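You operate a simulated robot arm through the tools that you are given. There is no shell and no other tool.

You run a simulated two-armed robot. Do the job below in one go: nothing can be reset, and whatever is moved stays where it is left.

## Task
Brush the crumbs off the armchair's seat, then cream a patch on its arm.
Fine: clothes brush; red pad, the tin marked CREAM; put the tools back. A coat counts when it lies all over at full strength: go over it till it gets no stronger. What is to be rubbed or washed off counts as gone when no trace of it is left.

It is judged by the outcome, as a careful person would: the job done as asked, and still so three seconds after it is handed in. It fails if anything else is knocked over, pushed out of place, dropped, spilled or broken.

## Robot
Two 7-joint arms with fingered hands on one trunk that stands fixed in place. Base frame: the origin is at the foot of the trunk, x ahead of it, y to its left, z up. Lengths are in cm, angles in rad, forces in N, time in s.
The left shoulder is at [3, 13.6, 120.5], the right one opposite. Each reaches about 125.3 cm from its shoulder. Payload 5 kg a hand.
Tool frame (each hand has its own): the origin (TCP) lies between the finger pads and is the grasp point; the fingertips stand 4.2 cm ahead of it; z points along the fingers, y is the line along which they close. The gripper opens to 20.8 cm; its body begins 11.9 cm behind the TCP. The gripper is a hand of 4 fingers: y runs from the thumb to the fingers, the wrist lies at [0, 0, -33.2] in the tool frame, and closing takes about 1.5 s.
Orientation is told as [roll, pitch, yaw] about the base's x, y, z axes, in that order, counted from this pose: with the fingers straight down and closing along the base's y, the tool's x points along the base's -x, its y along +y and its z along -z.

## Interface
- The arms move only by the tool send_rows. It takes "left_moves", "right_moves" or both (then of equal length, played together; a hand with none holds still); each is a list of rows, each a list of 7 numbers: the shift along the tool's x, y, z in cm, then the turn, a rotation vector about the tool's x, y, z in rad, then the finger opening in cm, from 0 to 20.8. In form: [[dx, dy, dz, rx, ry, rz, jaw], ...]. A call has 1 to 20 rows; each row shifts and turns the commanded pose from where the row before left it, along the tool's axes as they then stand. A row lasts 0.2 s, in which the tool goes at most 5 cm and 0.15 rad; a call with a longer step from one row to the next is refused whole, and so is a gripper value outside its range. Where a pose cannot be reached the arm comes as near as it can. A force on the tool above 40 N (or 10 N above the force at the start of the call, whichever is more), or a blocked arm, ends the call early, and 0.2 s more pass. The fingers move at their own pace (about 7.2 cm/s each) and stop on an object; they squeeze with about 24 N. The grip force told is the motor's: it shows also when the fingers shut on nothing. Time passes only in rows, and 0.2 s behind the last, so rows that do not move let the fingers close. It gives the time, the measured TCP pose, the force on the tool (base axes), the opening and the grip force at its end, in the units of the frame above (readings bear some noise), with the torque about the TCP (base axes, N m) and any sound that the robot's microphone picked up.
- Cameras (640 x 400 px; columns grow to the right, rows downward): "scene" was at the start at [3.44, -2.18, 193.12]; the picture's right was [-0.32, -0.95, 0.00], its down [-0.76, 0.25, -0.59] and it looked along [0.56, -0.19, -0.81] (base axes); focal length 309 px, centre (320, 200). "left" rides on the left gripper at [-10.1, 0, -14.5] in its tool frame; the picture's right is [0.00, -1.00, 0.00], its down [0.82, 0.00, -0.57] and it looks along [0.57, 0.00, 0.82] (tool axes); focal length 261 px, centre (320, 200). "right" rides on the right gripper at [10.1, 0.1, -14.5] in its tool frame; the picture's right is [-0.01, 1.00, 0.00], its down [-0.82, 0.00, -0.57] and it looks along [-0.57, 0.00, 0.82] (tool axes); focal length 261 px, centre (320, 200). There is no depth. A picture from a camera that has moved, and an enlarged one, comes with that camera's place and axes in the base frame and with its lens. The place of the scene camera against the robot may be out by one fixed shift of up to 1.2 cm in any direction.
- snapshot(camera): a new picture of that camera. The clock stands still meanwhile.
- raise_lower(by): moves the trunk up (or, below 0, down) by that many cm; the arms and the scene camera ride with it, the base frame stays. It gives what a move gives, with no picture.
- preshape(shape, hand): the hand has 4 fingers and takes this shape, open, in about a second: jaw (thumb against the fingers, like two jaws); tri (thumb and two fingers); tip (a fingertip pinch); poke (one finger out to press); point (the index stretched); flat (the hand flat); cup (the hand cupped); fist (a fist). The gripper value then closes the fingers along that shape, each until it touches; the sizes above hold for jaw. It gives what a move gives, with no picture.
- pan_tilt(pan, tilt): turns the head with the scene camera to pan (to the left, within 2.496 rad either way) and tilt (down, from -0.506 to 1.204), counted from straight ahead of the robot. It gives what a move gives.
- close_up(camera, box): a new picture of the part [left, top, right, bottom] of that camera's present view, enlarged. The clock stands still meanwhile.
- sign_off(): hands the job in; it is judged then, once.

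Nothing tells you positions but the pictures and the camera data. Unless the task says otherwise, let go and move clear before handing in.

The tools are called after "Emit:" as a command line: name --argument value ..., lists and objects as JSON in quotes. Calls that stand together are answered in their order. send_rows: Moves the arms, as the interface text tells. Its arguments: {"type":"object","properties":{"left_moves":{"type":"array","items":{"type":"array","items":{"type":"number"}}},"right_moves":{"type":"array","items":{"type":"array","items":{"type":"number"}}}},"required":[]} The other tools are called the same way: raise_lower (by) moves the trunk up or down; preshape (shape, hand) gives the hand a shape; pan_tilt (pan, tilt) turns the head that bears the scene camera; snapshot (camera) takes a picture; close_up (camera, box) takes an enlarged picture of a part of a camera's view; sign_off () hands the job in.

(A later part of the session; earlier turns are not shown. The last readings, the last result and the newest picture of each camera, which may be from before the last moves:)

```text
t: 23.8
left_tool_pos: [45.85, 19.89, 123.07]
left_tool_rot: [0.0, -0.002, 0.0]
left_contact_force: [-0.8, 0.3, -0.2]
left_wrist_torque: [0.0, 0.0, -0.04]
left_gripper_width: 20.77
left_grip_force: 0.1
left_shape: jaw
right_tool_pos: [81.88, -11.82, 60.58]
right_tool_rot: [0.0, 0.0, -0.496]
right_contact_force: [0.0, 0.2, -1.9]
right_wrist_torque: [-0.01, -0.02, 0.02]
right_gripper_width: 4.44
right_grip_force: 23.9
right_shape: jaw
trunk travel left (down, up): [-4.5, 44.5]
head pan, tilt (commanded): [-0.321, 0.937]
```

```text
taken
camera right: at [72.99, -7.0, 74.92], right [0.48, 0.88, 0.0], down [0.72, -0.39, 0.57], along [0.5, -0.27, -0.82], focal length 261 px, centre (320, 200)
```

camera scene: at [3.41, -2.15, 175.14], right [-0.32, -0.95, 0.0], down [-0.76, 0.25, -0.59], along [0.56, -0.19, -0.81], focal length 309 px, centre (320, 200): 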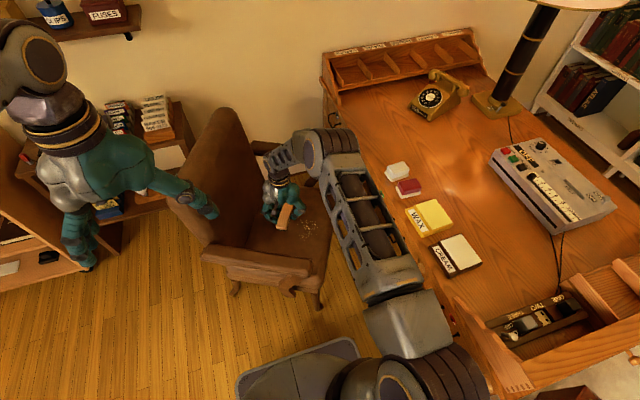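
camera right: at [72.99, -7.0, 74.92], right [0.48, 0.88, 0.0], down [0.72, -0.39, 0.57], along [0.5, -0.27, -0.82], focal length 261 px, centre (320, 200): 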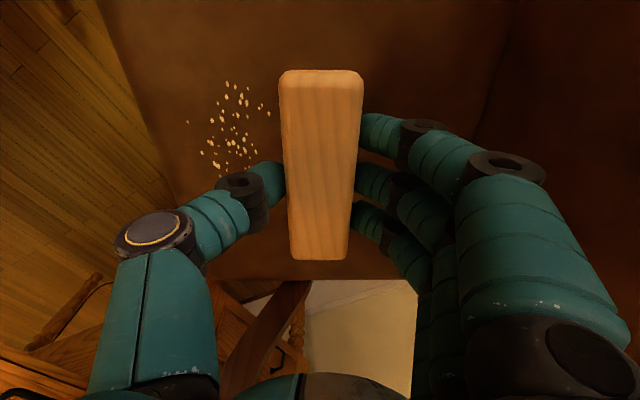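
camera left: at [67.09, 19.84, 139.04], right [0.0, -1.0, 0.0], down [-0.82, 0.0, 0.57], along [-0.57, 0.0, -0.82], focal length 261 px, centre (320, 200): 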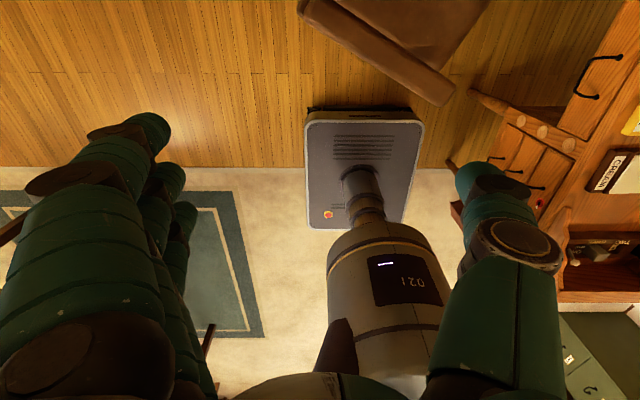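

Trunk lowered, all clear. I'll go down to just above the seat, then feel for contact in small steps.

Emit:
send_rows --right_moves '[[0, 0, 1.5, 0, 0, 0, 0], [0, 0, 1.5, 0, 0, 0, 0], [0, 0, 1.5, 0, 0, 0, 0], [0, 0, 1.5, 0, 0, 0, 0], [0, 0, 1.0, 0, 0, 0, 0], [0, 0, 0, 0, 0, 0, 0]]'

Emit:
send_rows --right_moves '[[0, 0, 0.5, 0, 0, 0, 0], [0, 0, 0.5, 0, 0, 0, 0], [0, 0, 0, 0, 0, 0, 0]]'

Emit:
close_up --camera "scene" --box '[200, 120, 370, 300]'

```text
t: 25.2
left_tool_pos: [45.82, 19.83, 123.01]
left_tool_rot: [0.0, 0.0, -0.001]
left_contact_force: [-0.1, 0.6, -0.2]
left_wrist_torque: [0.01, -0.01, -0.02]
left_gripper_width: 20.79
left_grip_force: 0.0
left_shape: jaw
right_tool_pos: [81.95, -11.61, 53.47]
right_tool_rot: [0.0, -0.001, -0.496]
right_contact_force: [0.2, 0.4, -1.3]
right_wrist_torque: [0.03, 0.0, -0.03]
right_gripper_width: 4.42
right_grip_force: 24.1
right_shape: jaw
trunk travel left (down, up): [-4.5, 44.5]
head pan, tilt (commanded): [-0.321, 0.937]
```

```text
t: 26.0
left_tool_pos: [45.9, 19.86, 122.87]
left_tool_rot: [0.0, -0.001, 0.0]
left_contact_force: [-0.7, 0.0, 0.3]
left_wrist_torque: [0.0, -0.03, -0.02]
left_gripper_width: 20.8
left_grip_force: 0.0
left_shape: jaw
right_tool_pos: [81.87, -11.86, 52.57]
right_tool_rot: [0.001, -0.001, -0.496]
right_contact_force: [0.5, -0.2, -1.2]
right_wrist_torque: [0.01, -0.02, 0.0]
right_gripper_width: 4.44
right_grip_force: 24.5
right_shape: jaw
trunk travel left (down, up): [-4.5, 44.5]
head pan, tilt (commanded): [-0.321, 0.937]
```

```text
2.22 times, centred on (285, 210) of scene
camera zoom: at [3.43, -2.15, 175.12], right [-0.32, -0.95, 0.0], down [-0.76, 0.25, -0.59], along [0.56, -0.19, -0.81], focal length 687 px, centre (398, 178)
```

zoom: 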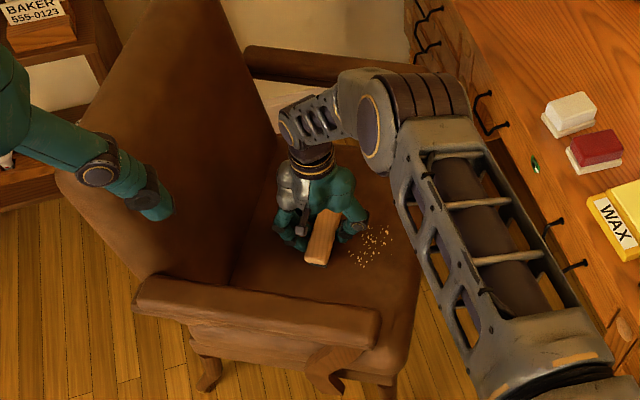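

Still no contact at tool z 52.6; elbow is well above the desk. Continuing down in small steps.

Emit:
send_rows --right_moves '[[0, 0, 0.4, 0, 0, 0, 0], [0, 0, 0.4, 0, 0, 0, 0], [0, 0, 0, 0, 0, 0, 0]]'

Emit:
send_rows --right_moves '[[0, 0, 0.4, 0, 0, 0, 0], [0, 0, 0.3, 0, 0, 0, 0], [0, 0, 0, 0, 0, 0, 0]]'

Emit:
close_up --camera "scene" --box '[250, 170, 330, 230]'

```text
t: 26.8
left_tool_pos: [45.79, 19.78, 122.88]
left_tool_rot: [0.0, 0.0, 0.0]
left_contact_force: [0.1, 0.1, 0.4]
left_wrist_torque: [-0.01, 0.0, -0.01]
left_gripper_width: 20.76
left_grip_force: 0.0
left_shape: jaw
right_tool_pos: [82.05, -11.75, 51.64]
right_tool_rot: [0.0, 0.0, -0.498]
right_contact_force: [-0.7, -0.1, -0.9]
right_wrist_torque: [0.02, -0.02, -0.01]
right_gripper_width: 4.43
right_grip_force: 24.0
right_shape: jaw
trunk travel left (down, up): [-4.5, 44.5]
head pan, tilt (commanded): [-0.321, 0.937]
```

```text
t: 27.6
left_tool_pos: [45.54, 19.8, 122.98]
left_tool_rot: [0.0, -0.003, 0.001]
left_contact_force: [0.3, 0.0, 0.4]
left_wrist_torque: [-0.01, 0.04, -0.02]
left_gripper_width: 20.78
left_grip_force: 0.1
left_shape: jaw
right_tool_pos: [82.04, -11.66, 51.31]
right_tool_rot: [0.003, -0.004, -0.494]
right_contact_force: [-4.9, 1.5, 38.1]
right_wrist_torque: [0.21, 0.13, -0.02]
right_gripper_width: 4.65
right_grip_force: 24.1
right_shape: jaw
trunk travel left (down, up): [-4.5, 44.5]
head pan, tilt (commanded): [-0.321, 0.937]
```

```text
6.67 times, centred on (290, 200) of scene
camera zoom: at [3.08, -2.1, 175.16], right [-0.32, -0.95, 0.0], down [-0.76, 0.25, -0.59], along [0.56, -0.19, -0.8], focal length 2060 px, centre (520, 200)
```

zoom: 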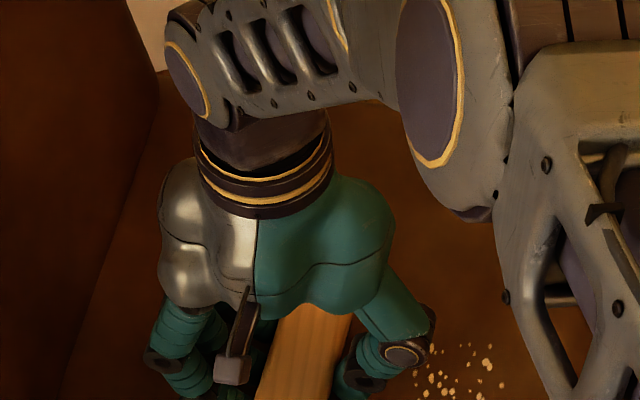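

Contact found at tool z ≈ 51.4, but pressing a bit hard (38 N). I'll ease off and check how the brush sits in the hand.

Emit:
send_rows --right_moves '[[0, 0, -0.2, 0, 0, 0, 0], [0, 0, 0, 0, 0, 0, 0]]'

Emit:
snapshot --camera "right"

```text
t: 28.2
left_tool_pos: [45.58, 19.79, 123.05]
left_tool_rot: [0.0, -0.003, -0.001]
left_contact_force: [0.0, 0.0, 0.6]
left_wrist_torque: [0.01, 0.02, -0.01]
left_gripper_width: 20.76
left_grip_force: 0.1
left_shape: jaw
right_tool_pos: [81.91, -11.79, 51.38]
right_tool_rot: [0.001, -0.002, -0.496]
right_contact_force: [2.5, 2.4, 31.5]
right_wrist_torque: [0.26, -0.14, -0.01]
right_gripper_width: 4.64
right_grip_force: 23.7
right_shape: jaw
trunk travel left (down, up): [-4.5, 44.5]
head pan, tilt (commanded): [-0.321, 0.937]
```

```text
taken
camera right: at [72.98, -6.96, 65.73], right [0.48, 0.88, 0.0], down [0.72, -0.39, 0.57], along [0.5, -0.27, -0.82], focal length 261 px, centre (320, 200)
```

right: 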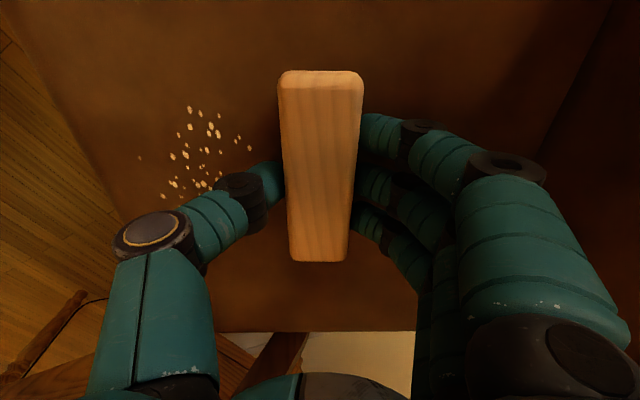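

Emit:
send_rows --right_moves '[[0, 0, -0.2, 0, 0, 0, 0], [0, 0, 0, 0, 0, 0, 0]]'

```text
t: 28.8
left_tool_pos: [45.69, 19.8, 122.99]
left_tool_rot: [0.002, -0.001, 0.0]
left_contact_force: [-0.9, -0.7, 0.4]
left_wrist_torque: [0.03, 0.01, -0.01]
left_gripper_width: 20.75
left_grip_force: 0.1
left_shape: jaw
right_tool_pos: [81.96, -11.82, 51.42]
right_tool_rot: [0.0, 0.0, -0.497]
right_contact_force: [6.0, 1.4, 18.4]
right_wrist_torque: [0.23, -0.3, -0.01]
right_gripper_width: 4.67
right_grip_force: 24.2
right_shape: jaw
trunk travel left (down, up): [-4.5, 44.5]
head pan, tilt (commanded): [-0.321, 0.937]
```

Pressing about 15 N now. I'll start sweeping toward the front edge in short strokes, watching the force.

Emit:
send_rows --right_moves '[[0, -0.5, -0.1, 0, 0, 0, 0], [0, -0.8, 0, 0, 0, 0, 0], [0, -0.8, 0, 0, 0, 0, 0], [0, -0.8, 0, 0, 0, 0, 0]]'

Emit:
snapshot --camera "right"

```text
t: 29.8
left_tool_pos: [45.77, 19.89, 123.11]
left_tool_rot: [0.001, -0.003, -0.001]
left_contact_force: [-0.3, 0.4, -0.3]
left_wrist_torque: [0.0, 0.06, 0.0]
left_gripper_width: 20.77
left_grip_force: 0.0
left_shape: jaw
right_tool_pos: [80.53, -14.35, 51.43]
right_tool_rot: [0.0, 0.001, -0.496]
right_contact_force: [1.8, 4.1, 11.0]
right_wrist_torque: [0.26, -0.18, 0.0]
right_gripper_width: 4.61
right_grip_force: 24.1
right_shape: jaw
trunk travel left (down, up): [-4.5, 44.5]
head pan, tilt (commanded): [-0.321, 0.937]
```

```text
taken
camera right: at [71.52, -9.58, 65.82], right [0.48, 0.88, 0.0], down [0.72, -0.39, 0.57], along [0.5, -0.27, -0.82], focal length 261 px, centre (320, 200)
```

right: 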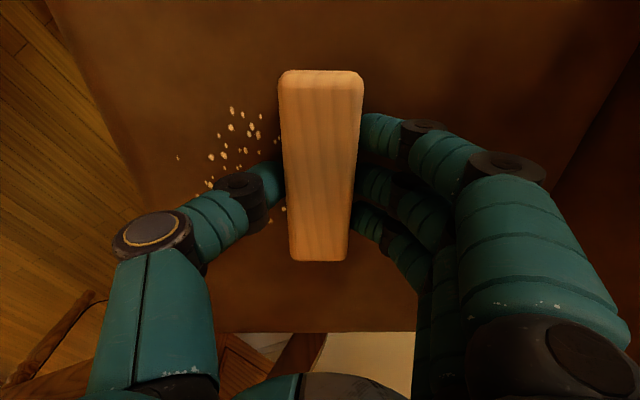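

Steady at 11 N. Continuing the sweep toward the front.

Emit:
send_rows --right_moves '[[0, -1, 0, 0, 0, 0, 0], [0, -1, 0, 0, 0, 0, 0], [0, -1, 0, 0, 0, 0, 0], [0, -1, 0, 0, 0, 0, 0], [0, -1, 0, 0, 0, 0, 0]]'

Emit:
snapshot --camera "right"

```text
t: 31.0
left_tool_pos: [45.87, 19.87, 123.06]
left_tool_rot: [0.002, -0.003, 0.0]
left_contact_force: [-0.4, -0.9, -0.9]
left_wrist_torque: [0.02, 0.0, 0.04]
left_gripper_width: 20.79
left_grip_force: 0.0
left_shape: jaw
right_tool_pos: [78.03, -18.84, 51.38]
right_tool_rot: [-0.001, 0.0, -0.496]
right_contact_force: [1.1, 0.7, 4.8]
right_wrist_torque: [0.19, -0.07, 0.04]
right_gripper_width: 4.6
right_grip_force: 24.3
right_shape: jaw
trunk travel left (down, up): [-4.5, 44.5]
head pan, tilt (commanded): [-0.321, 0.937]
```

```text
taken
camera right: at [69.13, -13.97, 65.85], right [0.48, 0.88, 0.0], down [0.72, -0.39, 0.57], along [0.5, -0.27, -0.82], focal length 261 px, centre (320, 200)
```

right: 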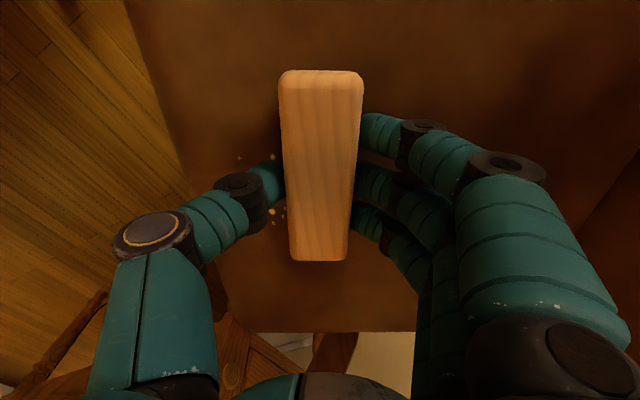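

Crumbs are vanishing as the brush passes; pressure fell to 5 N, so I'll press slightly more while continuing.

Emit:
send_rows --right_moves '[[0, -1, 0.1, 0, 0, 0, 0], [0, -1, 0.04, 0, 0, 0, 0], [0, -1, 0.02, 0, 0, 0, 0], [0, -1, 0.02, 0, 0, 0, 0], [0, -1, 0.02, 0, 0, 0, 0]]'

Emit:
snapshot --camera "right"

```text
t: 32.2
left_tool_pos: [45.81, 19.78, 123.08]
left_tool_rot: [0.001, -0.001, -0.001]
left_contact_force: [0.0, 0.1, -0.8]
left_wrist_torque: [0.04, -0.03, 0.01]
left_gripper_width: 20.73
left_grip_force: 0.0
left_shape: jaw
right_tool_pos: [75.9, -23.13, 51.32]
right_tool_rot: [0.0, -0.002, -0.496]
right_contact_force: [3.1, 3.0, 13.4]
right_wrist_torque: [0.32, -0.16, 0.02]
right_gripper_width: 4.58
right_grip_force: 24.4
right_shape: jaw
trunk travel left (down, up): [-4.5, 44.5]
head pan, tilt (commanded): [-0.321, 0.937]
```

```text
taken
camera right: at [66.89, -18.4, 65.79], right [0.48, 0.88, 0.0], down [0.72, -0.39, 0.57], along [0.5, -0.27, -0.82], focal length 261 px, centre (320, 200)
```

right: 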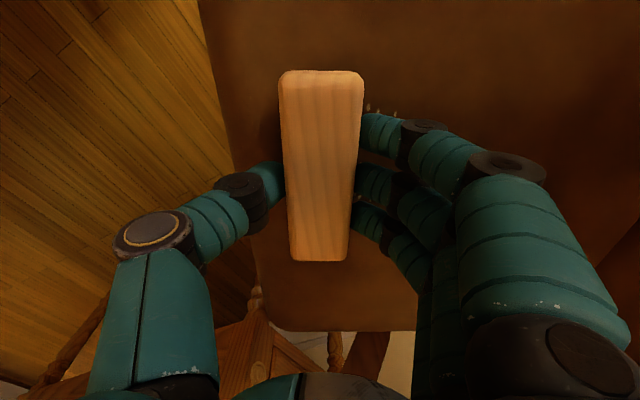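

Some crumbs remain behind the brush near one end, so more passes will be needed. First I finish this stroke to the front edge.

Emit:
send_rows --right_moves '[[0, -1, 0, 0, 0, 0, 0], [0, -1, 0, 0, 0, 0, 0], [0, -1, 0, 0, 0, 0, 0], [0, -1, 0, 0, 0, 0, 0]]'

Emit:
snapshot --camera "right"

Emit:
close_up --camera "scene" --box '[220, 150, 380, 290]'

```text
t: 33.2
left_tool_pos: [45.66, 19.82, 123.06]
left_tool_rot: [0.0, -0.001, 0.0]
left_contact_force: [-0.1, 0.1, 0.3]
left_wrist_torque: [-0.04, 0.0, -0.03]
left_gripper_width: 20.78
left_grip_force: 0.0
left_shape: jaw
right_tool_pos: [74.03, -26.68, 51.43]
right_tool_rot: [0.0, -0.003, -0.496]
right_contact_force: [3.4, 4.1, 15.7]
right_wrist_torque: [0.36, -0.21, -0.05]
right_gripper_width: 4.55
right_grip_force: 24.3
right_shape: jaw
trunk travel left (down, up): [-4.5, 44.5]
head pan, tilt (commanded): [-0.321, 0.937]
```

```text
taken
camera right: at [64.91, -21.83, 65.79], right [0.48, 0.88, 0.0], down [0.72, -0.39, 0.57], along [0.5, -0.27, -0.82], focal length 261 px, centre (320, 200)
```

right: 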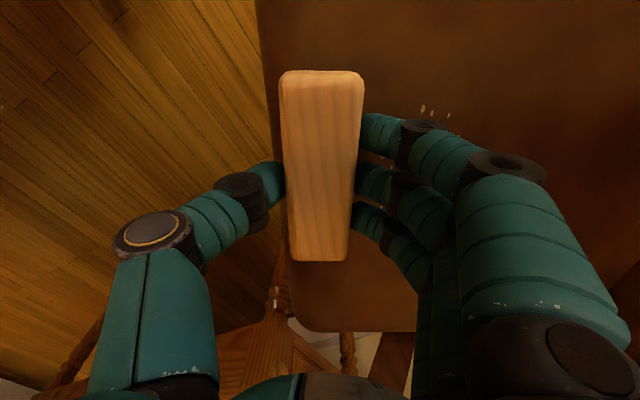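

```text
2.86 times, centred on (300, 220) of scene
camera zoom: at [3.31, -2.11, 175.13], right [-0.32, -0.95, 0.0], down [-0.76, 0.25, -0.59], along [0.56, -0.19, -0.81], focal length 883 px, centre (377, 143)
```

zoom: 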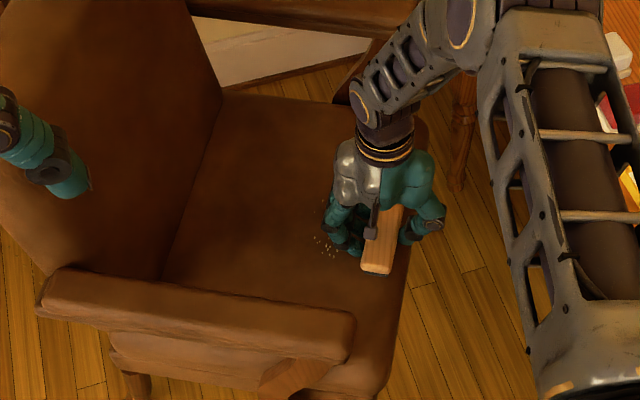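

Most crumbs are gone; a few remain near (75, -17), under the brush end nearest the camera. I'll lift, go back, shift the brush over them and sweep again.

Emit:
send_rows --right_moves '[[0, 0, -1.5, 0, 0, 0, 0], [0, 0, -1.5, 0, 0, 0, 0], [0.8, 2.6, 0, 0, 0, 0, 0], [0.8, 2.6, 0, 0, 0, 0, 0], [0.8, 2.6, 0, 0, 0, 0, 0], [0.8, 2.6, 0, 0, 0, 0, 0], [0.8, 2.6, 0, 0, 0, 0, 0], [0, 0, 1.3, 0, 0, 0, 0], [0, 0, 1.2, 0, 0, 0, 0], [0, 0, 0, 0, 0, 0, 0]]'

Emit:
snapshot --camera "right"

Emit:
close_up --camera "scene" --box '[220, 150, 380, 290]'

```text
t: 35.4
left_tool_pos: [45.9, 19.76, 123.07]
left_tool_rot: [0.0, -0.001, -0.001]
left_contact_force: [0.3, -0.8, 0.3]
left_wrist_torque: [-0.02, 0.0, 0.01]
left_gripper_width: 20.79
left_grip_force: 0.1
left_shape: jaw
right_tool_pos: [76.61, -13.28, 51.66]
right_tool_rot: [0.0, 0.001, -0.495]
right_contact_force: [-0.4, 0.0, -0.6]
right_wrist_torque: [0.04, -0.02, 0.02]
right_gripper_width: 4.57
right_grip_force: 23.6
right_shape: jaw
trunk travel left (down, up): [-4.5, 44.5]
head pan, tilt (commanded): [-0.321, 0.937]
```

```text
taken
camera right: at [67.69, -8.52, 66.2], right [0.48, 0.88, 0.0], down [0.72, -0.39, 0.57], along [0.5, -0.27, -0.82], focal length 261 px, centre (320, 200)
```

right: 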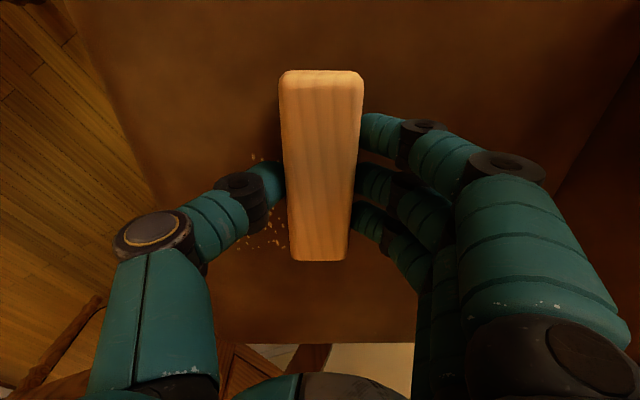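

```text
2.86 times, centred on (300, 220) of scene
camera zoom: at [3.42, -2.16, 175.12], right [-0.32, -0.95, 0.0], down [-0.76, 0.25, -0.59], along [0.56, -0.19, -0.81], focal length 883 px, centre (377, 143)
```

zoom: 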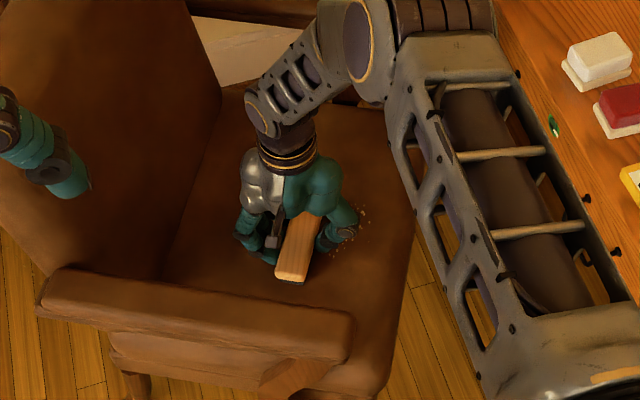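

Faded crumbs remain along the original line, so brushing wears them off pass by pass. I'll shift back over them and make firmer strokes to and fro.

Emit:
send_rows --right_moves '[[-2.1, 0, -0.3, 0, 0, 0, 0], [-2.1, 0, 0, 0, 0, 0, 0], [0, 0, 0.5, 0, 0, 0, 0], [0, 0, 0.25, 0, 0, 0, 0], [0, 0, 0, 0, 0, 0, 0]]'

```text
t: 36.6
left_tool_pos: [45.66, 19.77, 123.07]
left_tool_rot: [0.0, -0.002, -0.001]
left_contact_force: [-0.1, 0.1, 0.5]
left_wrist_torque: [0.01, 0.0, 0.0]
left_gripper_width: 20.81
left_grip_force: 0.0
left_shape: jaw
right_tool_pos: [80.14, -15.32, 51.42]
right_tool_rot: [0.001, -0.002, -0.496]
right_contact_force: [-4.3, 1.1, 15.3]
right_wrist_torque: [0.23, -0.01, 0.03]
right_gripper_width: 4.59
right_grip_force: 24.1
right_shape: jaw
trunk travel left (down, up): [-4.5, 44.5]
head pan, tilt (commanded): [-0.321, 0.937]
```

Emit:
send_rows --right_moves '[[0, -1, 0.05, 0, 0, 0, 0], [0, -1, 0.05, 0, 0, 0, 0], [0, -1, 0.05, 0, 0, 0, 0], [0, -1, 0, 0, 0, 0, 0], [0, -1, 0, 0, 0, 0, 0], [0, -1, 0, 0, 0, 0, 0], [0, -1, 0, 0, 0, 0, 0], [0, -1, 0, 0, 0, 0, 0], [0, -1, 0, 0, 0, 0, 0], [0, -1, 0, 0, 0, 0, 0], [0, -1, 0, 0, 0, 0, 0]]'

Emit:
snapshot --camera "right"

Emit:
close_up --camera "scene" --box '[250, 180, 330, 250]'

```text
t: 39.0
left_tool_pos: [45.61, 19.84, 123.07]
left_tool_rot: [-0.003, -0.002, 0.0]
left_contact_force: [-0.2, 0.2, -0.2]
left_wrist_torque: [0.01, 0.04, -0.01]
left_gripper_width: 20.78
left_grip_force: 0.1
left_shape: jaw
right_tool_pos: [74.94, -24.87, 51.42]
right_tool_rot: [-0.001, -0.002, -0.493]
right_contact_force: [6.0, 10.7, 35.9]
right_wrist_torque: [0.83, -0.39, -0.02]
right_gripper_width: 4.65
right_grip_force: 23.8
right_shape: jaw
trunk travel left (down, up): [-4.5, 44.5]
head pan, tilt (commanded): [-0.321, 0.937]
```

```text
taken
camera right: at [66.04, -20.12, 65.69], right [0.48, 0.88, 0.0], down [0.72, -0.39, 0.57], along [0.5, -0.27, -0.82], focal length 261 px, centre (320, 200)
```

right: 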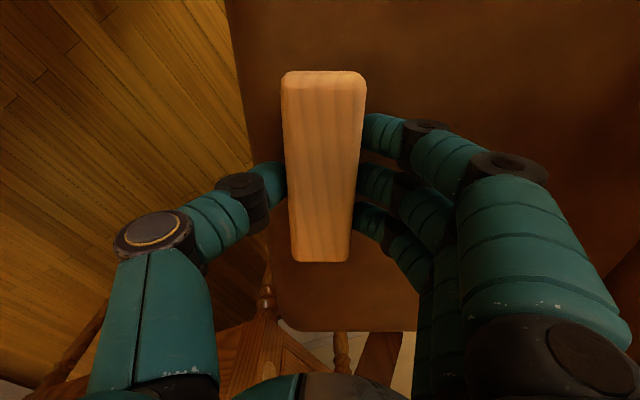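

```text
5.71 times, centred on (290, 215) of scene
camera zoom: at [3.18, -2.04, 175.14], right [-0.32, -0.95, 0.0], down [-0.76, 0.25, -0.59], along [0.56, -0.19, -0.8], focal length 1765 px, centre (491, 114)
```

zoom: 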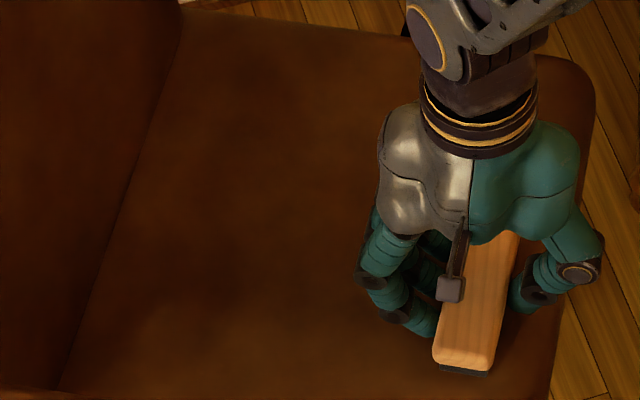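

No crumbs show now. I'll lift the brush and inspect the seat closely from both cameras.

Emit:
send_rows --right_moves '[[0, 0, -1, 0, 0, 0, 0], [0, 0, -2, 0, 0, 0, 0], [0, 0, -2, 0, 0, 0, 0], [0, -1.5, -2, 0, 0, 0, 0], [0, -1.5, -2, 0, 0, 0, 0], [0, -1.5, -2, 0, 0, 0, 0], [0, -1.5, -2, 0, 0, 0, 0], [0, -1.5, -2, 0, 0, 0, 0], [0, -1.5, -2, 0, 0, 0, 0], [0, -1.5, -2, 0, 0, 0, 0], [0, -1.5, -2, 0, 0, 0, 0]]'

Emit:
snapshot --camera "right"

Emit:
close_up --camera "scene" --box '[240, 170, 340, 260]'

```text
t: 41.4
left_tool_pos: [45.81, 19.89, 123.12]
left_tool_rot: [0.001, -0.001, 0.0]
left_contact_force: [-0.7, -0.5, -0.6]
left_wrist_torque: [0.03, -0.08, 0.0]
left_gripper_width: 20.77
left_grip_force: 0.1
left_shape: jaw
right_tool_pos: [69.18, -35.57, 72.44]
right_tool_rot: [0.0, -0.001, -0.497]
right_contact_force: [0.3, -0.2, -1.6]
right_wrist_torque: [-0.03, -0.05, 0.02]
right_gripper_width: 4.55
right_grip_force: 24.6
right_shape: jaw
trunk travel left (down, up): [-4.5, 44.5]
head pan, tilt (commanded): [-0.321, 0.937]
```

```text
taken
camera right: at [60.27, -30.76, 86.8], right [0.48, 0.88, 0.0], down [0.72, -0.39, 0.57], along [0.5, -0.27, -0.82], focal length 261 px, centre (320, 200)
```

right: 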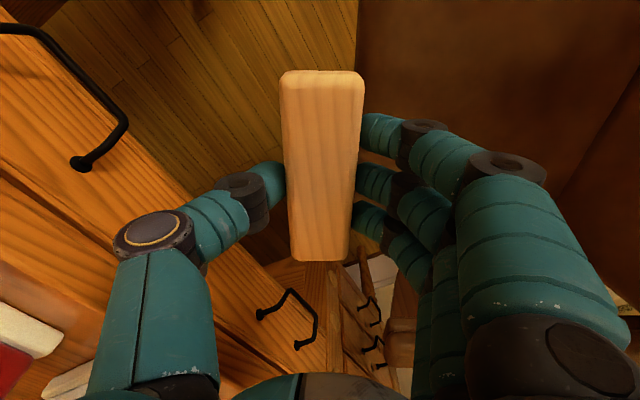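

```text
4.44 times, centred on (290, 215) of scene
camera zoom: at [3.35, -2.18, 175.12], right [-0.32, -0.95, 0.0], down [-0.76, 0.25, -0.59], along [0.56, -0.19, -0.81], focal length 1373 px, centre (453, 133)
```

zoom: 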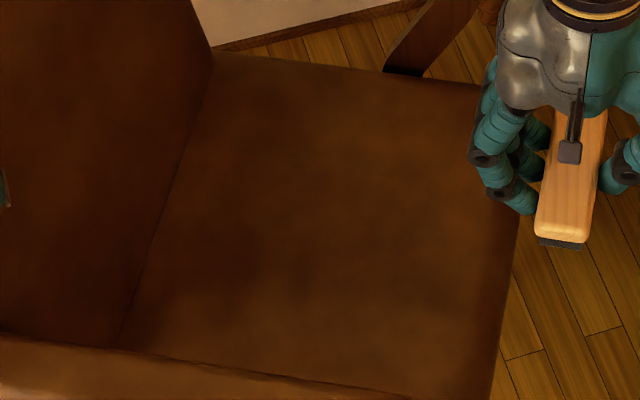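

The seat looks clean; I'll check the crumb area at higher magnification for faint traces.

Emit:
close_up --camera "scene" --box '[275, 190, 325, 225]'

Emit:
close_up --camera "scene" --box '[270, 215, 320, 250]'

Emit:
close_up --camera "right" --box '[340, 0, 500, 130]'

```text
11.43 times, centred on (300, 208) of scene
camera zoom: at [3.35, -2.18, 175.12], right [-0.32, -0.95, 0.0], down [-0.76, 0.25, -0.59], along [0.56, -0.19, -0.81], focal length 3531 px, centre (549, 114)
```

zoom: 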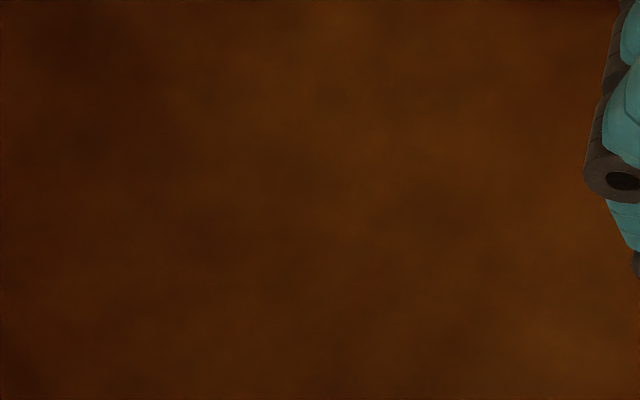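

```text
11.43 times, centred on (295, 232) of scene
camera zoom: at [3.35, -2.18, 175.12], right [-0.32, -0.95, 0.0], down [-0.76, 0.25, -0.59], along [0.56, -0.19, -0.81], focal length 3531 px, centre (606, -171)
```

zoom: 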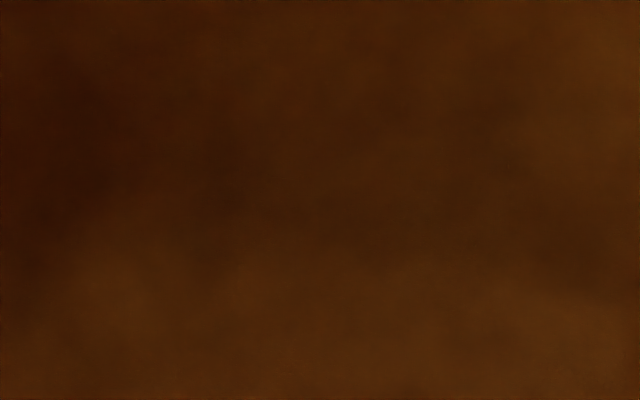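

```text
3.08 times, centred on (420, 65) of right
camera zoom: at [60.27, -30.76, 86.8], right [0.48, 0.88, 0.0], down [0.72, -0.39, 0.57], along [0.5, -0.27, -0.82], focal length 802 px, centre (12, 615)
```

zoom: 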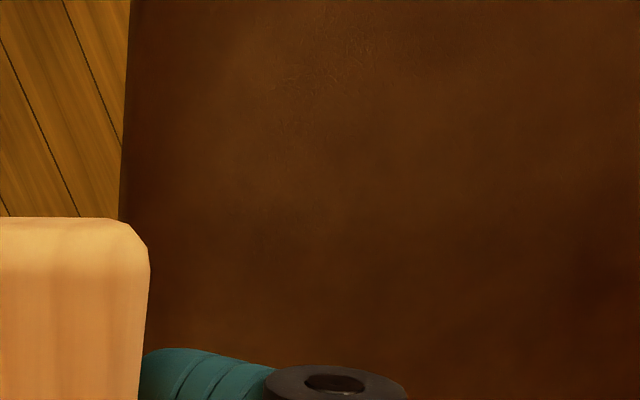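

Emit:
close_up --camera "right" --box '[376, 0, 456, 50]'

Emit:
send_rows --right_moves '[[3, 0, -2, 0, 0, 0, 0], [3, 0, -2, 0, 0, 0, 0], [3, 0, -2, 0, 0, 0, 0], [3, 0, -2, 0, 0, 0, 0], [3, 0, -2, 0, 0, 0, 0], [3, 0, -2, 0, 0, 0, 0], [3, 0, -2, 0, 0, 0, 0]]'

Emit:
snapshot --camera "right"

```text
8.00 times, centred on (416, 25) of right
camera zoom: at [60.27, -30.76, 86.8], right [0.48, 0.88, 0.0], down [0.72, -0.39, 0.57], along [0.5, -0.27, -0.82], focal length 2085 px, centre (-448, 1600)
```

zoom: 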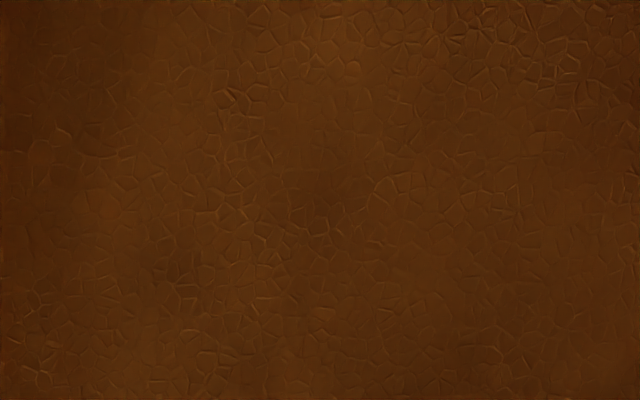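

```text
t: 43.0
left_tool_pos: [45.81, 19.84, 123.02]
left_tool_rot: [-0.001, -0.002, 0.001]
left_contact_force: [-1.8, 0.2, -0.6]
left_wrist_torque: [-0.07, -0.1, 0.01]
left_gripper_width: 20.79
left_grip_force: 0.0
left_shape: jaw
right_tool_pos: [50.75, -25.38, 86.48]
right_tool_rot: [0.0, -0.002, -0.497]
right_contact_force: [-0.4, 0.9, 0.0]
right_wrist_torque: [-0.07, -0.14, 0.03]
right_gripper_width: 4.52
right_grip_force: 24.2
right_shape: jaw
trunk travel left (down, up): [-4.5, 44.5]
head pan, tilt (commanded): [-0.321, 0.937]
```

```text
taken
camera right: at [41.75, -20.69, 100.77], right [0.48, 0.88, 0.0], down [0.72, -0.39, 0.57], along [0.5, -0.27, -0.82], focal length 261 px, centre (320, 200)
```

right: 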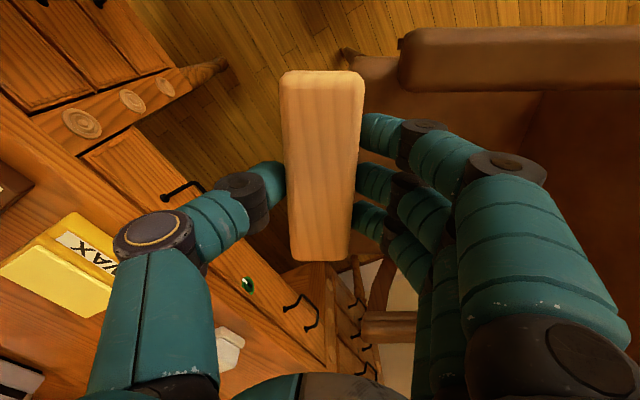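

Only leather grain shows there. To be sure no faint trace is left, I'll go back for two more thorough passes over the whole crumb area.

Emit:
send_rows --right_moves '[[-2.1, 2.48, 1, 0, 0, 0, 0], [-2.1, 2.48, 1, 0, 0, 0, 0], [-2.1, 2.48, 1, 0, 0, 0, 0], [-2.1, 2.48, 1, 0, 0, 0, 0], [-2.1, 2.48, 1, 0, 0, 0, 0], [-2.1, 2.48, 1, 0, 0, 0, 0], [-2.1, 2.48, 1, 0, 0, 0, 0], [-2.1, 2.48, 1, 0, 0, 0, 0], [-2.1, 2.48, 2, 0, 0, 0, 0], [-2.1, 2.48, 2, 0, 0, 0, 0], [0, 0, 2, 0, 0, 0, 0], [0, 0, 2, 0, 0, 0, 0], [0, 0, 2, 0, 0, 0, 0], [0, 0, 2, 0, 0, 0, 0], [0, 0, 2, 0, 0, 0, 0], [0, 0, 2, 0, 0, 0, 0], [0, 0, 2, 0, 0, 0, 0], [0, 0, 2, 0, 0, 0, 0], [0, 0, 2, 0, 0, 0, 0], [0, 0, 2, 0, 0, 0, 0]]'

Emit:
snapshot --camera "right"

```text
t: 47.2
left_tool_pos: [45.93, 19.81, 122.96]
left_tool_rot: [0.0, 0.001, 0.0]
left_contact_force: [0.5, 0.6, 0.6]
left_wrist_torque: [0.03, 0.07, -0.01]
left_gripper_width: 20.79
left_grip_force: 0.1
left_shape: jaw
right_tool_pos: [81.11, -13.67, 54.04]
right_tool_rot: [-0.001, 0.0, -0.495]
right_contact_force: [1.3, -0.6, -1.4]
right_wrist_torque: [0.02, 0.08, 0.02]
right_gripper_width: 4.57
right_grip_force: 24.6
right_shape: jaw
trunk travel left (down, up): [-4.5, 44.5]
head pan, tilt (commanded): [-0.321, 0.937]
```

```text
taken
camera right: at [72.19, -8.86, 68.46], right [0.48, 0.88, 0.0], down [0.72, -0.39, 0.57], along [0.5, -0.27, -0.82], focal length 261 px, centre (320, 200)
```

right: 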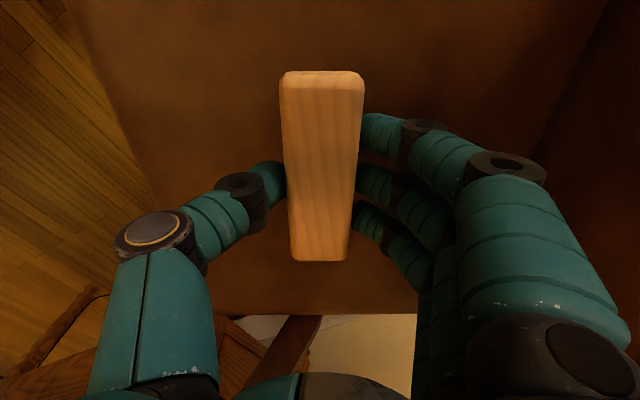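

Emit:
close_up --camera "right" --box '[150, 70, 290, 180]'

Emit:
close_up --camera "right" --box '[205, 180, 295, 250]'

Emit:
send_rows --right_moves '[[0, 0, 1.0, 0, 0, 0, 0], [0, 0, 1.0, 0, 0, 0, 0], [0, 0, 0.5, 0, 0, 0, 0], [0, 0, 0.2, 0, 0, 0, 0], [0, 0, 0, 0, 0, 0, 0]]'

```text
3.64 times, centred on (220, 125) of right
camera zoom: at [72.19, -8.86, 68.46], right [0.48, 0.88, 0.0], down [0.72, -0.39, 0.57], along [0.5, -0.27, -0.82], focal length 948 px, centre (684, 473)
```

zoom: 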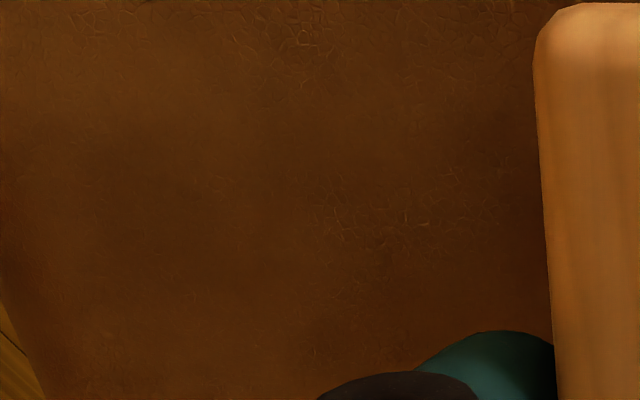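

```text
5.71 times, centred on (250, 215) of right
camera zoom: at [72.19, -8.86, 68.46], right [0.48, 0.88, 0.0], down [0.72, -0.39, 0.57], along [0.5, -0.27, -0.82], focal length 1489 px, centre (720, 114)
```

zoom: 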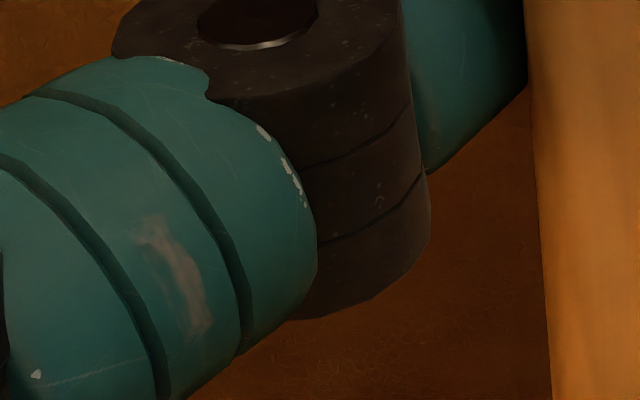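

```text
t: 48.4
left_tool_pos: [45.89, 19.98, 122.94]
left_tool_rot: [0.0, 0.0, 0.001]
left_contact_force: [0.0, -0.2, -0.1]
left_wrist_torque: [-0.01, 0.01, 0.01]
left_gripper_width: 20.77
left_grip_force: 0.0
left_shape: jaw
right_tool_pos: [81.16, -13.68, 51.41]
right_tool_rot: [0.0, 0.0, -0.497]
right_contact_force: [0.9, 0.2, -0.8]
right_wrist_torque: [-0.02, -0.04, -0.02]
right_gripper_width: 4.53
right_grip_force: 24.3
right_shape: jaw
trunk travel left (down, up): [-4.5, 44.5]
head pan, tilt (commanded): [-0.321, 0.937]
```

No crumbs visible, only leather grain. I'll still run a confirming pass, finding light contact first.

Emit:
send_rows --right_moves '[[0, 0, 0.15, 0, 0, 0, 0], [0, 0, 0.1, 0, 0, 0, 0], [0, 0, 0, 0, 0, 0, 0]]'

```text
t: 49.2
left_tool_pos: [45.75, 19.81, 123.11]
left_tool_rot: [0.001, -0.002, 0.001]
left_contact_force: [0.7, 0.8, 0.3]
left_wrist_torque: [0.01, 0.02, -0.03]
left_gripper_width: 20.77
left_grip_force: 0.0
left_shape: jaw
right_tool_pos: [81.08, -13.66, 51.34]
right_tool_rot: [0.002, -0.002, -0.496]
right_contact_force: [-3.0, 0.1, 16.3]
right_wrist_torque: [0.15, 0.03, 0.03]
right_gripper_width: 4.54
right_grip_force: 23.9
right_shape: jaw
trunk travel left (down, up): [-4.5, 44.5]
head pan, tilt (commanded): [-0.321, 0.937]
```

Emit:
send_rows --right_moves '[[0, -1, 0, 0, 0, 0, 0], [0, -1, 0.03, 0, 0, 0, 0], [0, -1, 0.02, 0, 0, 0, 0], [0, -1, 0, 0, 0, 0, 0], [0, -1, 0, 0, 0, 0, 0], [0, -1, 0, 0, 0, 0, 0], [0, -1, 0, 0, 0, 0, 0], [0, -1, 0, 0, 0, 0, 0], [0, -1, -0.05, 0, 0, 0, 0], [0, -1, -0.05, 0, 0, 0, 0], [0, -1, 0, 0, 0, 0, 0], [0, -1, 0, 0, 0, 0, 0], [0, -1, 0, 0, 0, 0, 0]]'

Emit:
send_rows --right_moves '[[-1, 0, -0.5, 0, 0, 0, 0], [-1, 3, 0, 0, 0, 0, 0], [-1, 3, 0, 0, 0, 0, 0], [0, 3, 0, 0, 0, 0, 0], [0, 3, 0, 0, 0, 0, 0], [0, 0, 0.4, 0, 0, 0, 0], [0, 0, 0, 0, 0, 0, 0]]'

Emit:
snapshot --camera "right"

```text
t: 52.0
left_tool_pos: [45.7, 19.85, 123.05]
left_tool_rot: [0.001, -0.002, 0.0]
left_contact_force: [0.2, -0.3, 0.1]
left_wrist_torque: [0.01, -0.03, 0.04]
left_gripper_width: 20.79
left_grip_force: 0.0
left_shape: jaw
right_tool_pos: [74.97, -25.15, 51.4]
right_tool_rot: [-0.001, -0.003, -0.495]
right_contact_force: [4.2, 7.6, 24.6]
right_wrist_torque: [0.57, -0.29, -0.04]
right_gripper_width: 4.61
right_grip_force: 23.8
right_shape: jaw
trunk travel left (down, up): [-4.5, 44.5]
head pan, tilt (commanded): [-0.321, 0.937]
```

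```text
t: 53.6
left_tool_pos: [45.76, 19.92, 122.97]
left_tool_rot: [0.0, -0.002, 0.001]
left_contact_force: [0.0, 0.6, 0.1]
left_wrist_torque: [-0.01, 0.0, 0.03]
left_gripper_width: 20.78
left_grip_force: 0.0
left_shape: jaw
right_tool_pos: [83.29, -15.97, 51.41]
right_tool_rot: [-0.001, 0.0, -0.497]
right_contact_force: [-1.2, -0.8, 7.8]
right_wrist_torque: [0.07, -0.05, 0.01]
right_gripper_width: 4.55
right_grip_force: 23.5
right_shape: jaw
trunk travel left (down, up): [-4.5, 44.5]
head pan, tilt (commanded): [-0.321, 0.937]
```

```text
taken
camera right: at [74.38, -11.18, 65.81], right [0.48, 0.88, 0.0], down [0.72, -0.39, 0.57], along [0.5, -0.27, -0.82], focal length 261 px, centre (320, 200)
```

right: 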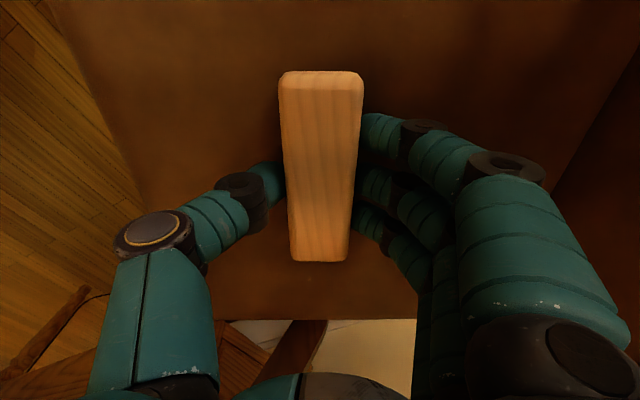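

Contact again, shifted 3 cm further along; one more sweep to the front.

Emit:
send_rows --right_moves '[[0, -1, 0.05, 0, 0, 0, 0], [0, -1, 0.05, 0, 0, 0, 0], [0, -1, 0, 0, 0, 0, 0], [0, -1, 0, 0, 0, 0, 0], [0, -1, 0, 0, 0, 0, 0], [0, -1, 0, 0, 0, 0, 0], [0, -1, 0, 0, 0, 0, 0], [0, -1, 0, 0, 0, 0, 0], [0, -1, -0.05, 0, 0, 0, 0], [0, -1, -0.05, 0, 0, 0, 0], [0, -1, 0, 0, 0, 0, 0], [0, -1, 0, 0, 0, 0, 0]]'

Emit:
send_rows --right_moves '[[2, 0, -0.5, 0, 0, 0, 0], [2, 3, 0, 0, 0, 0, 0], [2, 3, 0, 0, 0, 0, 0], [0, 3, 0, 0, 0, 0, 0], [0, 3, 0, 0, 0, 0, 0], [0, 0, 0.4, 0, 0, 0, 0], [0, 0, 0, 0, 0, 0, 0]]'

```text
t: 56.2
left_tool_pos: [45.77, 19.79, 123.02]
left_tool_rot: [0.0, -0.001, -0.001]
left_contact_force: [0.6, -0.2, -1.5]
left_wrist_torque: [0.03, -0.02, -0.04]
left_gripper_width: 20.82
left_grip_force: 0.0
left_shape: jaw
right_tool_pos: [77.46, -26.65, 51.44]
right_tool_rot: [0.0, 0.001, -0.495]
right_contact_force: [2.4, 3.8, 16.1]
right_wrist_torque: [0.39, -0.21, 0.01]
right_gripper_width: 4.54
right_grip_force: 23.5
right_shape: jaw
trunk travel left (down, up): [-4.5, 44.5]
head pan, tilt (commanded): [-0.321, 0.937]
```

```text
t: 57.8
left_tool_pos: [45.73, 19.83, 123.03]
left_tool_rot: [-0.001, 0.001, 0.0]
left_contact_force: [-0.9, 1.0, 0.0]
left_wrist_torque: [0.0, 0.03, 0.02]
left_gripper_width: 20.77
left_grip_force: 0.1
left_shape: jaw
right_tool_pos: [78.03, -13.22, 51.45]
right_tool_rot: [0.001, 0.0, -0.496]
right_contact_force: [-0.7, -1.6, 4.9]
right_wrist_torque: [0.04, 0.03, 0.0]
right_gripper_width: 4.52
right_grip_force: 23.9
right_shape: jaw
trunk travel left (down, up): [-4.5, 44.5]
head pan, tilt (commanded): [-0.321, 0.937]
```

One more sweep on this line (3 cm to the other side), then I'll lift and inspect.

Emit:
send_rows --right_moves '[[0, -1, 0.08, 0, 0, 0, 0], [0, -1, 0.08, 0, 0, 0, 0], [0, -1, 0, 0, 0, 0, 0], [0, -1, 0, 0, 0, 0, 0], [0, -1, 0, 0, 0, 0, 0], [0, -1, 0, 0, 0, 0, 0], [0, -1, 0, 0, 0, 0, 0], [0, -1, -0.03, 0, 0, 0, 0], [0, -1, -0.05, 0, 0, 0, 0], [0, -1, -0.05, 0, 0, 0, 0], [0, -1, 0, 0, 0, 0, 0], [0, -1, 0, 0, 0, 0, 0]]'

Emit:
send_rows --right_moves '[[0, 0, -1.5, 0, 0, 0, 0], [0, 0, -2.5, 0, 0, 0, 0], [0, 0, -2.5, 0, 0, 0, 0], [0, 0, -2.5, 0, 0, 0, 0], [0, 0, -2.5, 0, 0, 0, 0], [0, 0, -2.5, 0, 0, 0, 0], [0, 0, -2.5, 0, 0, 0, 0], [0, 0, -2.5, 0, 0, 0, 0], [0, 0, -2.5, 0, 0, 0, 0], [0, 0, -2.5, 0, 0, 0, 0], [0, 0, -2.5, 0, 0, 0, 0], [0, 0, -2.5, 0, 0, 0, 0], [0, 0, -2.5, 0, 0, 0, 0], [0, 0, -2.5, 0, 0, 0, 0], [0, 0, -2.5, 0, 0, 0, 0], [0, 0, -2.5, 0, 0, 0, 0], [0, 0, -2.5, 0, 0, 0, 0], [0, 0, -2.5, 0, 0, 0, 0]]'

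Emit:
close_up --camera "scene" --box '[240, 170, 340, 260]'

Emit:
snapshot --camera "right"

```text
t: 60.4
left_tool_pos: [45.74, 19.82, 123.0]
left_tool_rot: [0.001, 0.0, 0.0]
left_contact_force: [0.9, -0.2, -0.8]
left_wrist_torque: [0.03, 0.02, -0.01]
left_gripper_width: 20.8
left_grip_force: 0.1
left_shape: jaw
right_tool_pos: [72.13, -23.82, 51.44]
right_tool_rot: [-0.003, 0.001, -0.495]
right_contact_force: [-0.5, 0.5, 0.3]
right_wrist_torque: [0.03, -0.04, 0.0]
right_gripper_width: 4.53
right_grip_force: 23.6
right_shape: jaw
trunk travel left (down, up): [-4.5, 44.5]
head pan, tilt (commanded): [-0.321, 0.937]
```

```text
t: 64.2
left_tool_pos: [45.72, 19.99, 123.02]
left_tool_rot: [-0.001, -0.001, 0.0]
left_contact_force: [-0.9, 0.9, 0.0]
left_wrist_torque: [-0.05, -0.06, -0.02]
left_gripper_width: 20.76
left_grip_force: 0.0
left_shape: jaw
right_tool_pos: [72.27, -23.69, 95.45]
right_tool_rot: [0.002, 0.0, -0.494]
right_contact_force: [-0.4, 0.9, -0.9]
right_wrist_torque: [-0.02, -0.06, 0.01]
right_gripper_width: 4.52
right_grip_force: 24.2
right_shape: jaw
trunk travel left (down, up): [-4.5, 44.5]
head pan, tilt (commanded): [-0.321, 0.937]
```

```text
4.44 times, centred on (290, 215) of scene
camera zoom: at [3.36, -2.12, 175.12], right [-0.32, -0.95, 0.0], down [-0.76, 0.25, -0.59], along [0.56, -0.19, -0.81], focal length 1373 px, centre (453, 133)
```

zoom: 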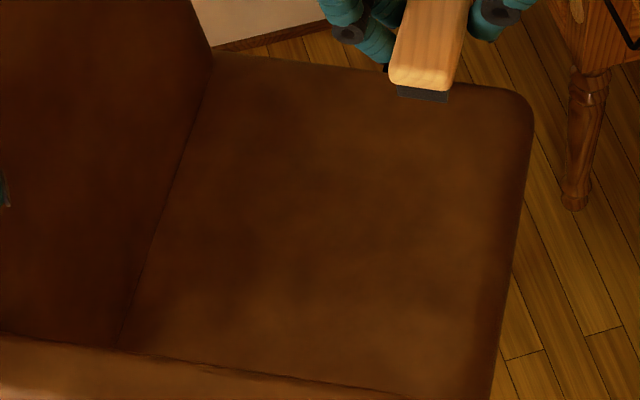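

```text
taken
camera right: at [63.32, -18.93, 109.81], right [0.48, 0.88, 0.0], down [0.72, -0.39, 0.57], along [0.5, -0.27, -0.82], focal length 261 px, centre (320, 200)
```

right: 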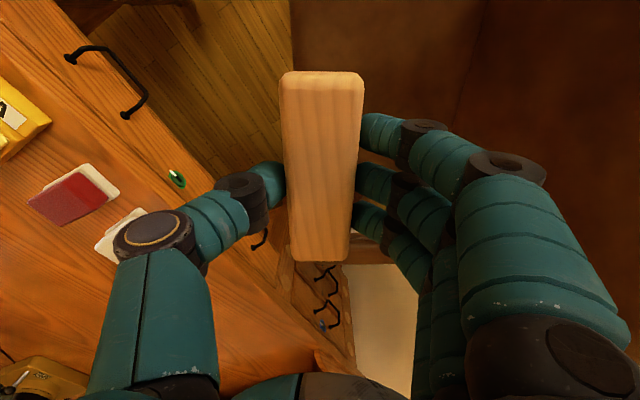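

The seat is clean. Now I'll raise the trunk back and carry the brush over to its place on the desk.

Emit:
raise_lower --by 18

Emit:
send_rows --right_moves '[[0, 0, 0, 0, 0, -0.1, 0], [0, 0, 0, 0, 0, -0.1, 0], [0, 0, 0, 0, 0, -0.1, 0], [0, 0, 0, 0, 0, -0.1, 0], [0, 0, 0, 0, 0, -0.095, 0]]'

```text
t: 66.2
left_tool_pos: [45.74, 19.84, 141.01]
left_tool_rot: [0.0, 0.001, 0.0]
left_contact_force: [0.2, -0.6, -0.5]
left_wrist_torque: [0.0, 0.06, -0.01]
left_gripper_width: 20.79
left_grip_force: 0.1
left_shape: jaw
right_tool_pos: [72.18, -23.72, 113.39]
right_tool_rot: [-0.001, 0.002, -0.495]
right_contact_force: [0.3, -0.2, -1.7]
right_wrist_torque: [-0.01, 0.01, 0.01]
right_gripper_width: 4.55
right_grip_force: 24.2
right_shape: jaw
trunk travel left (down, up): [-22.5, 26.5]
head pan, tilt (commanded): [-0.321, 0.937]
```

```text
t: 67.4
left_tool_pos: [45.77, 20.0, 141.09]
left_tool_rot: [0.002, -0.002, 0.0]
left_contact_force: [-0.4, -0.4, -0.1]
left_wrist_torque: [-0.02, 0.0, -0.01]
left_gripper_width: 20.78
left_grip_force: 0.0
left_shape: jaw
right_tool_pos: [72.28, -23.86, 113.41]
right_tool_rot: [0.001, 0.0, 0.002]
right_contact_force: [-0.3, 0.3, -1.7]
right_wrist_torque: [-0.02, 0.0, -0.02]
right_gripper_width: 4.52
right_grip_force: 24.4
right_shape: jaw
trunk travel left (down, up): [-22.5, 26.5]
head pan, tilt (commanded): [-0.321, 0.937]
```

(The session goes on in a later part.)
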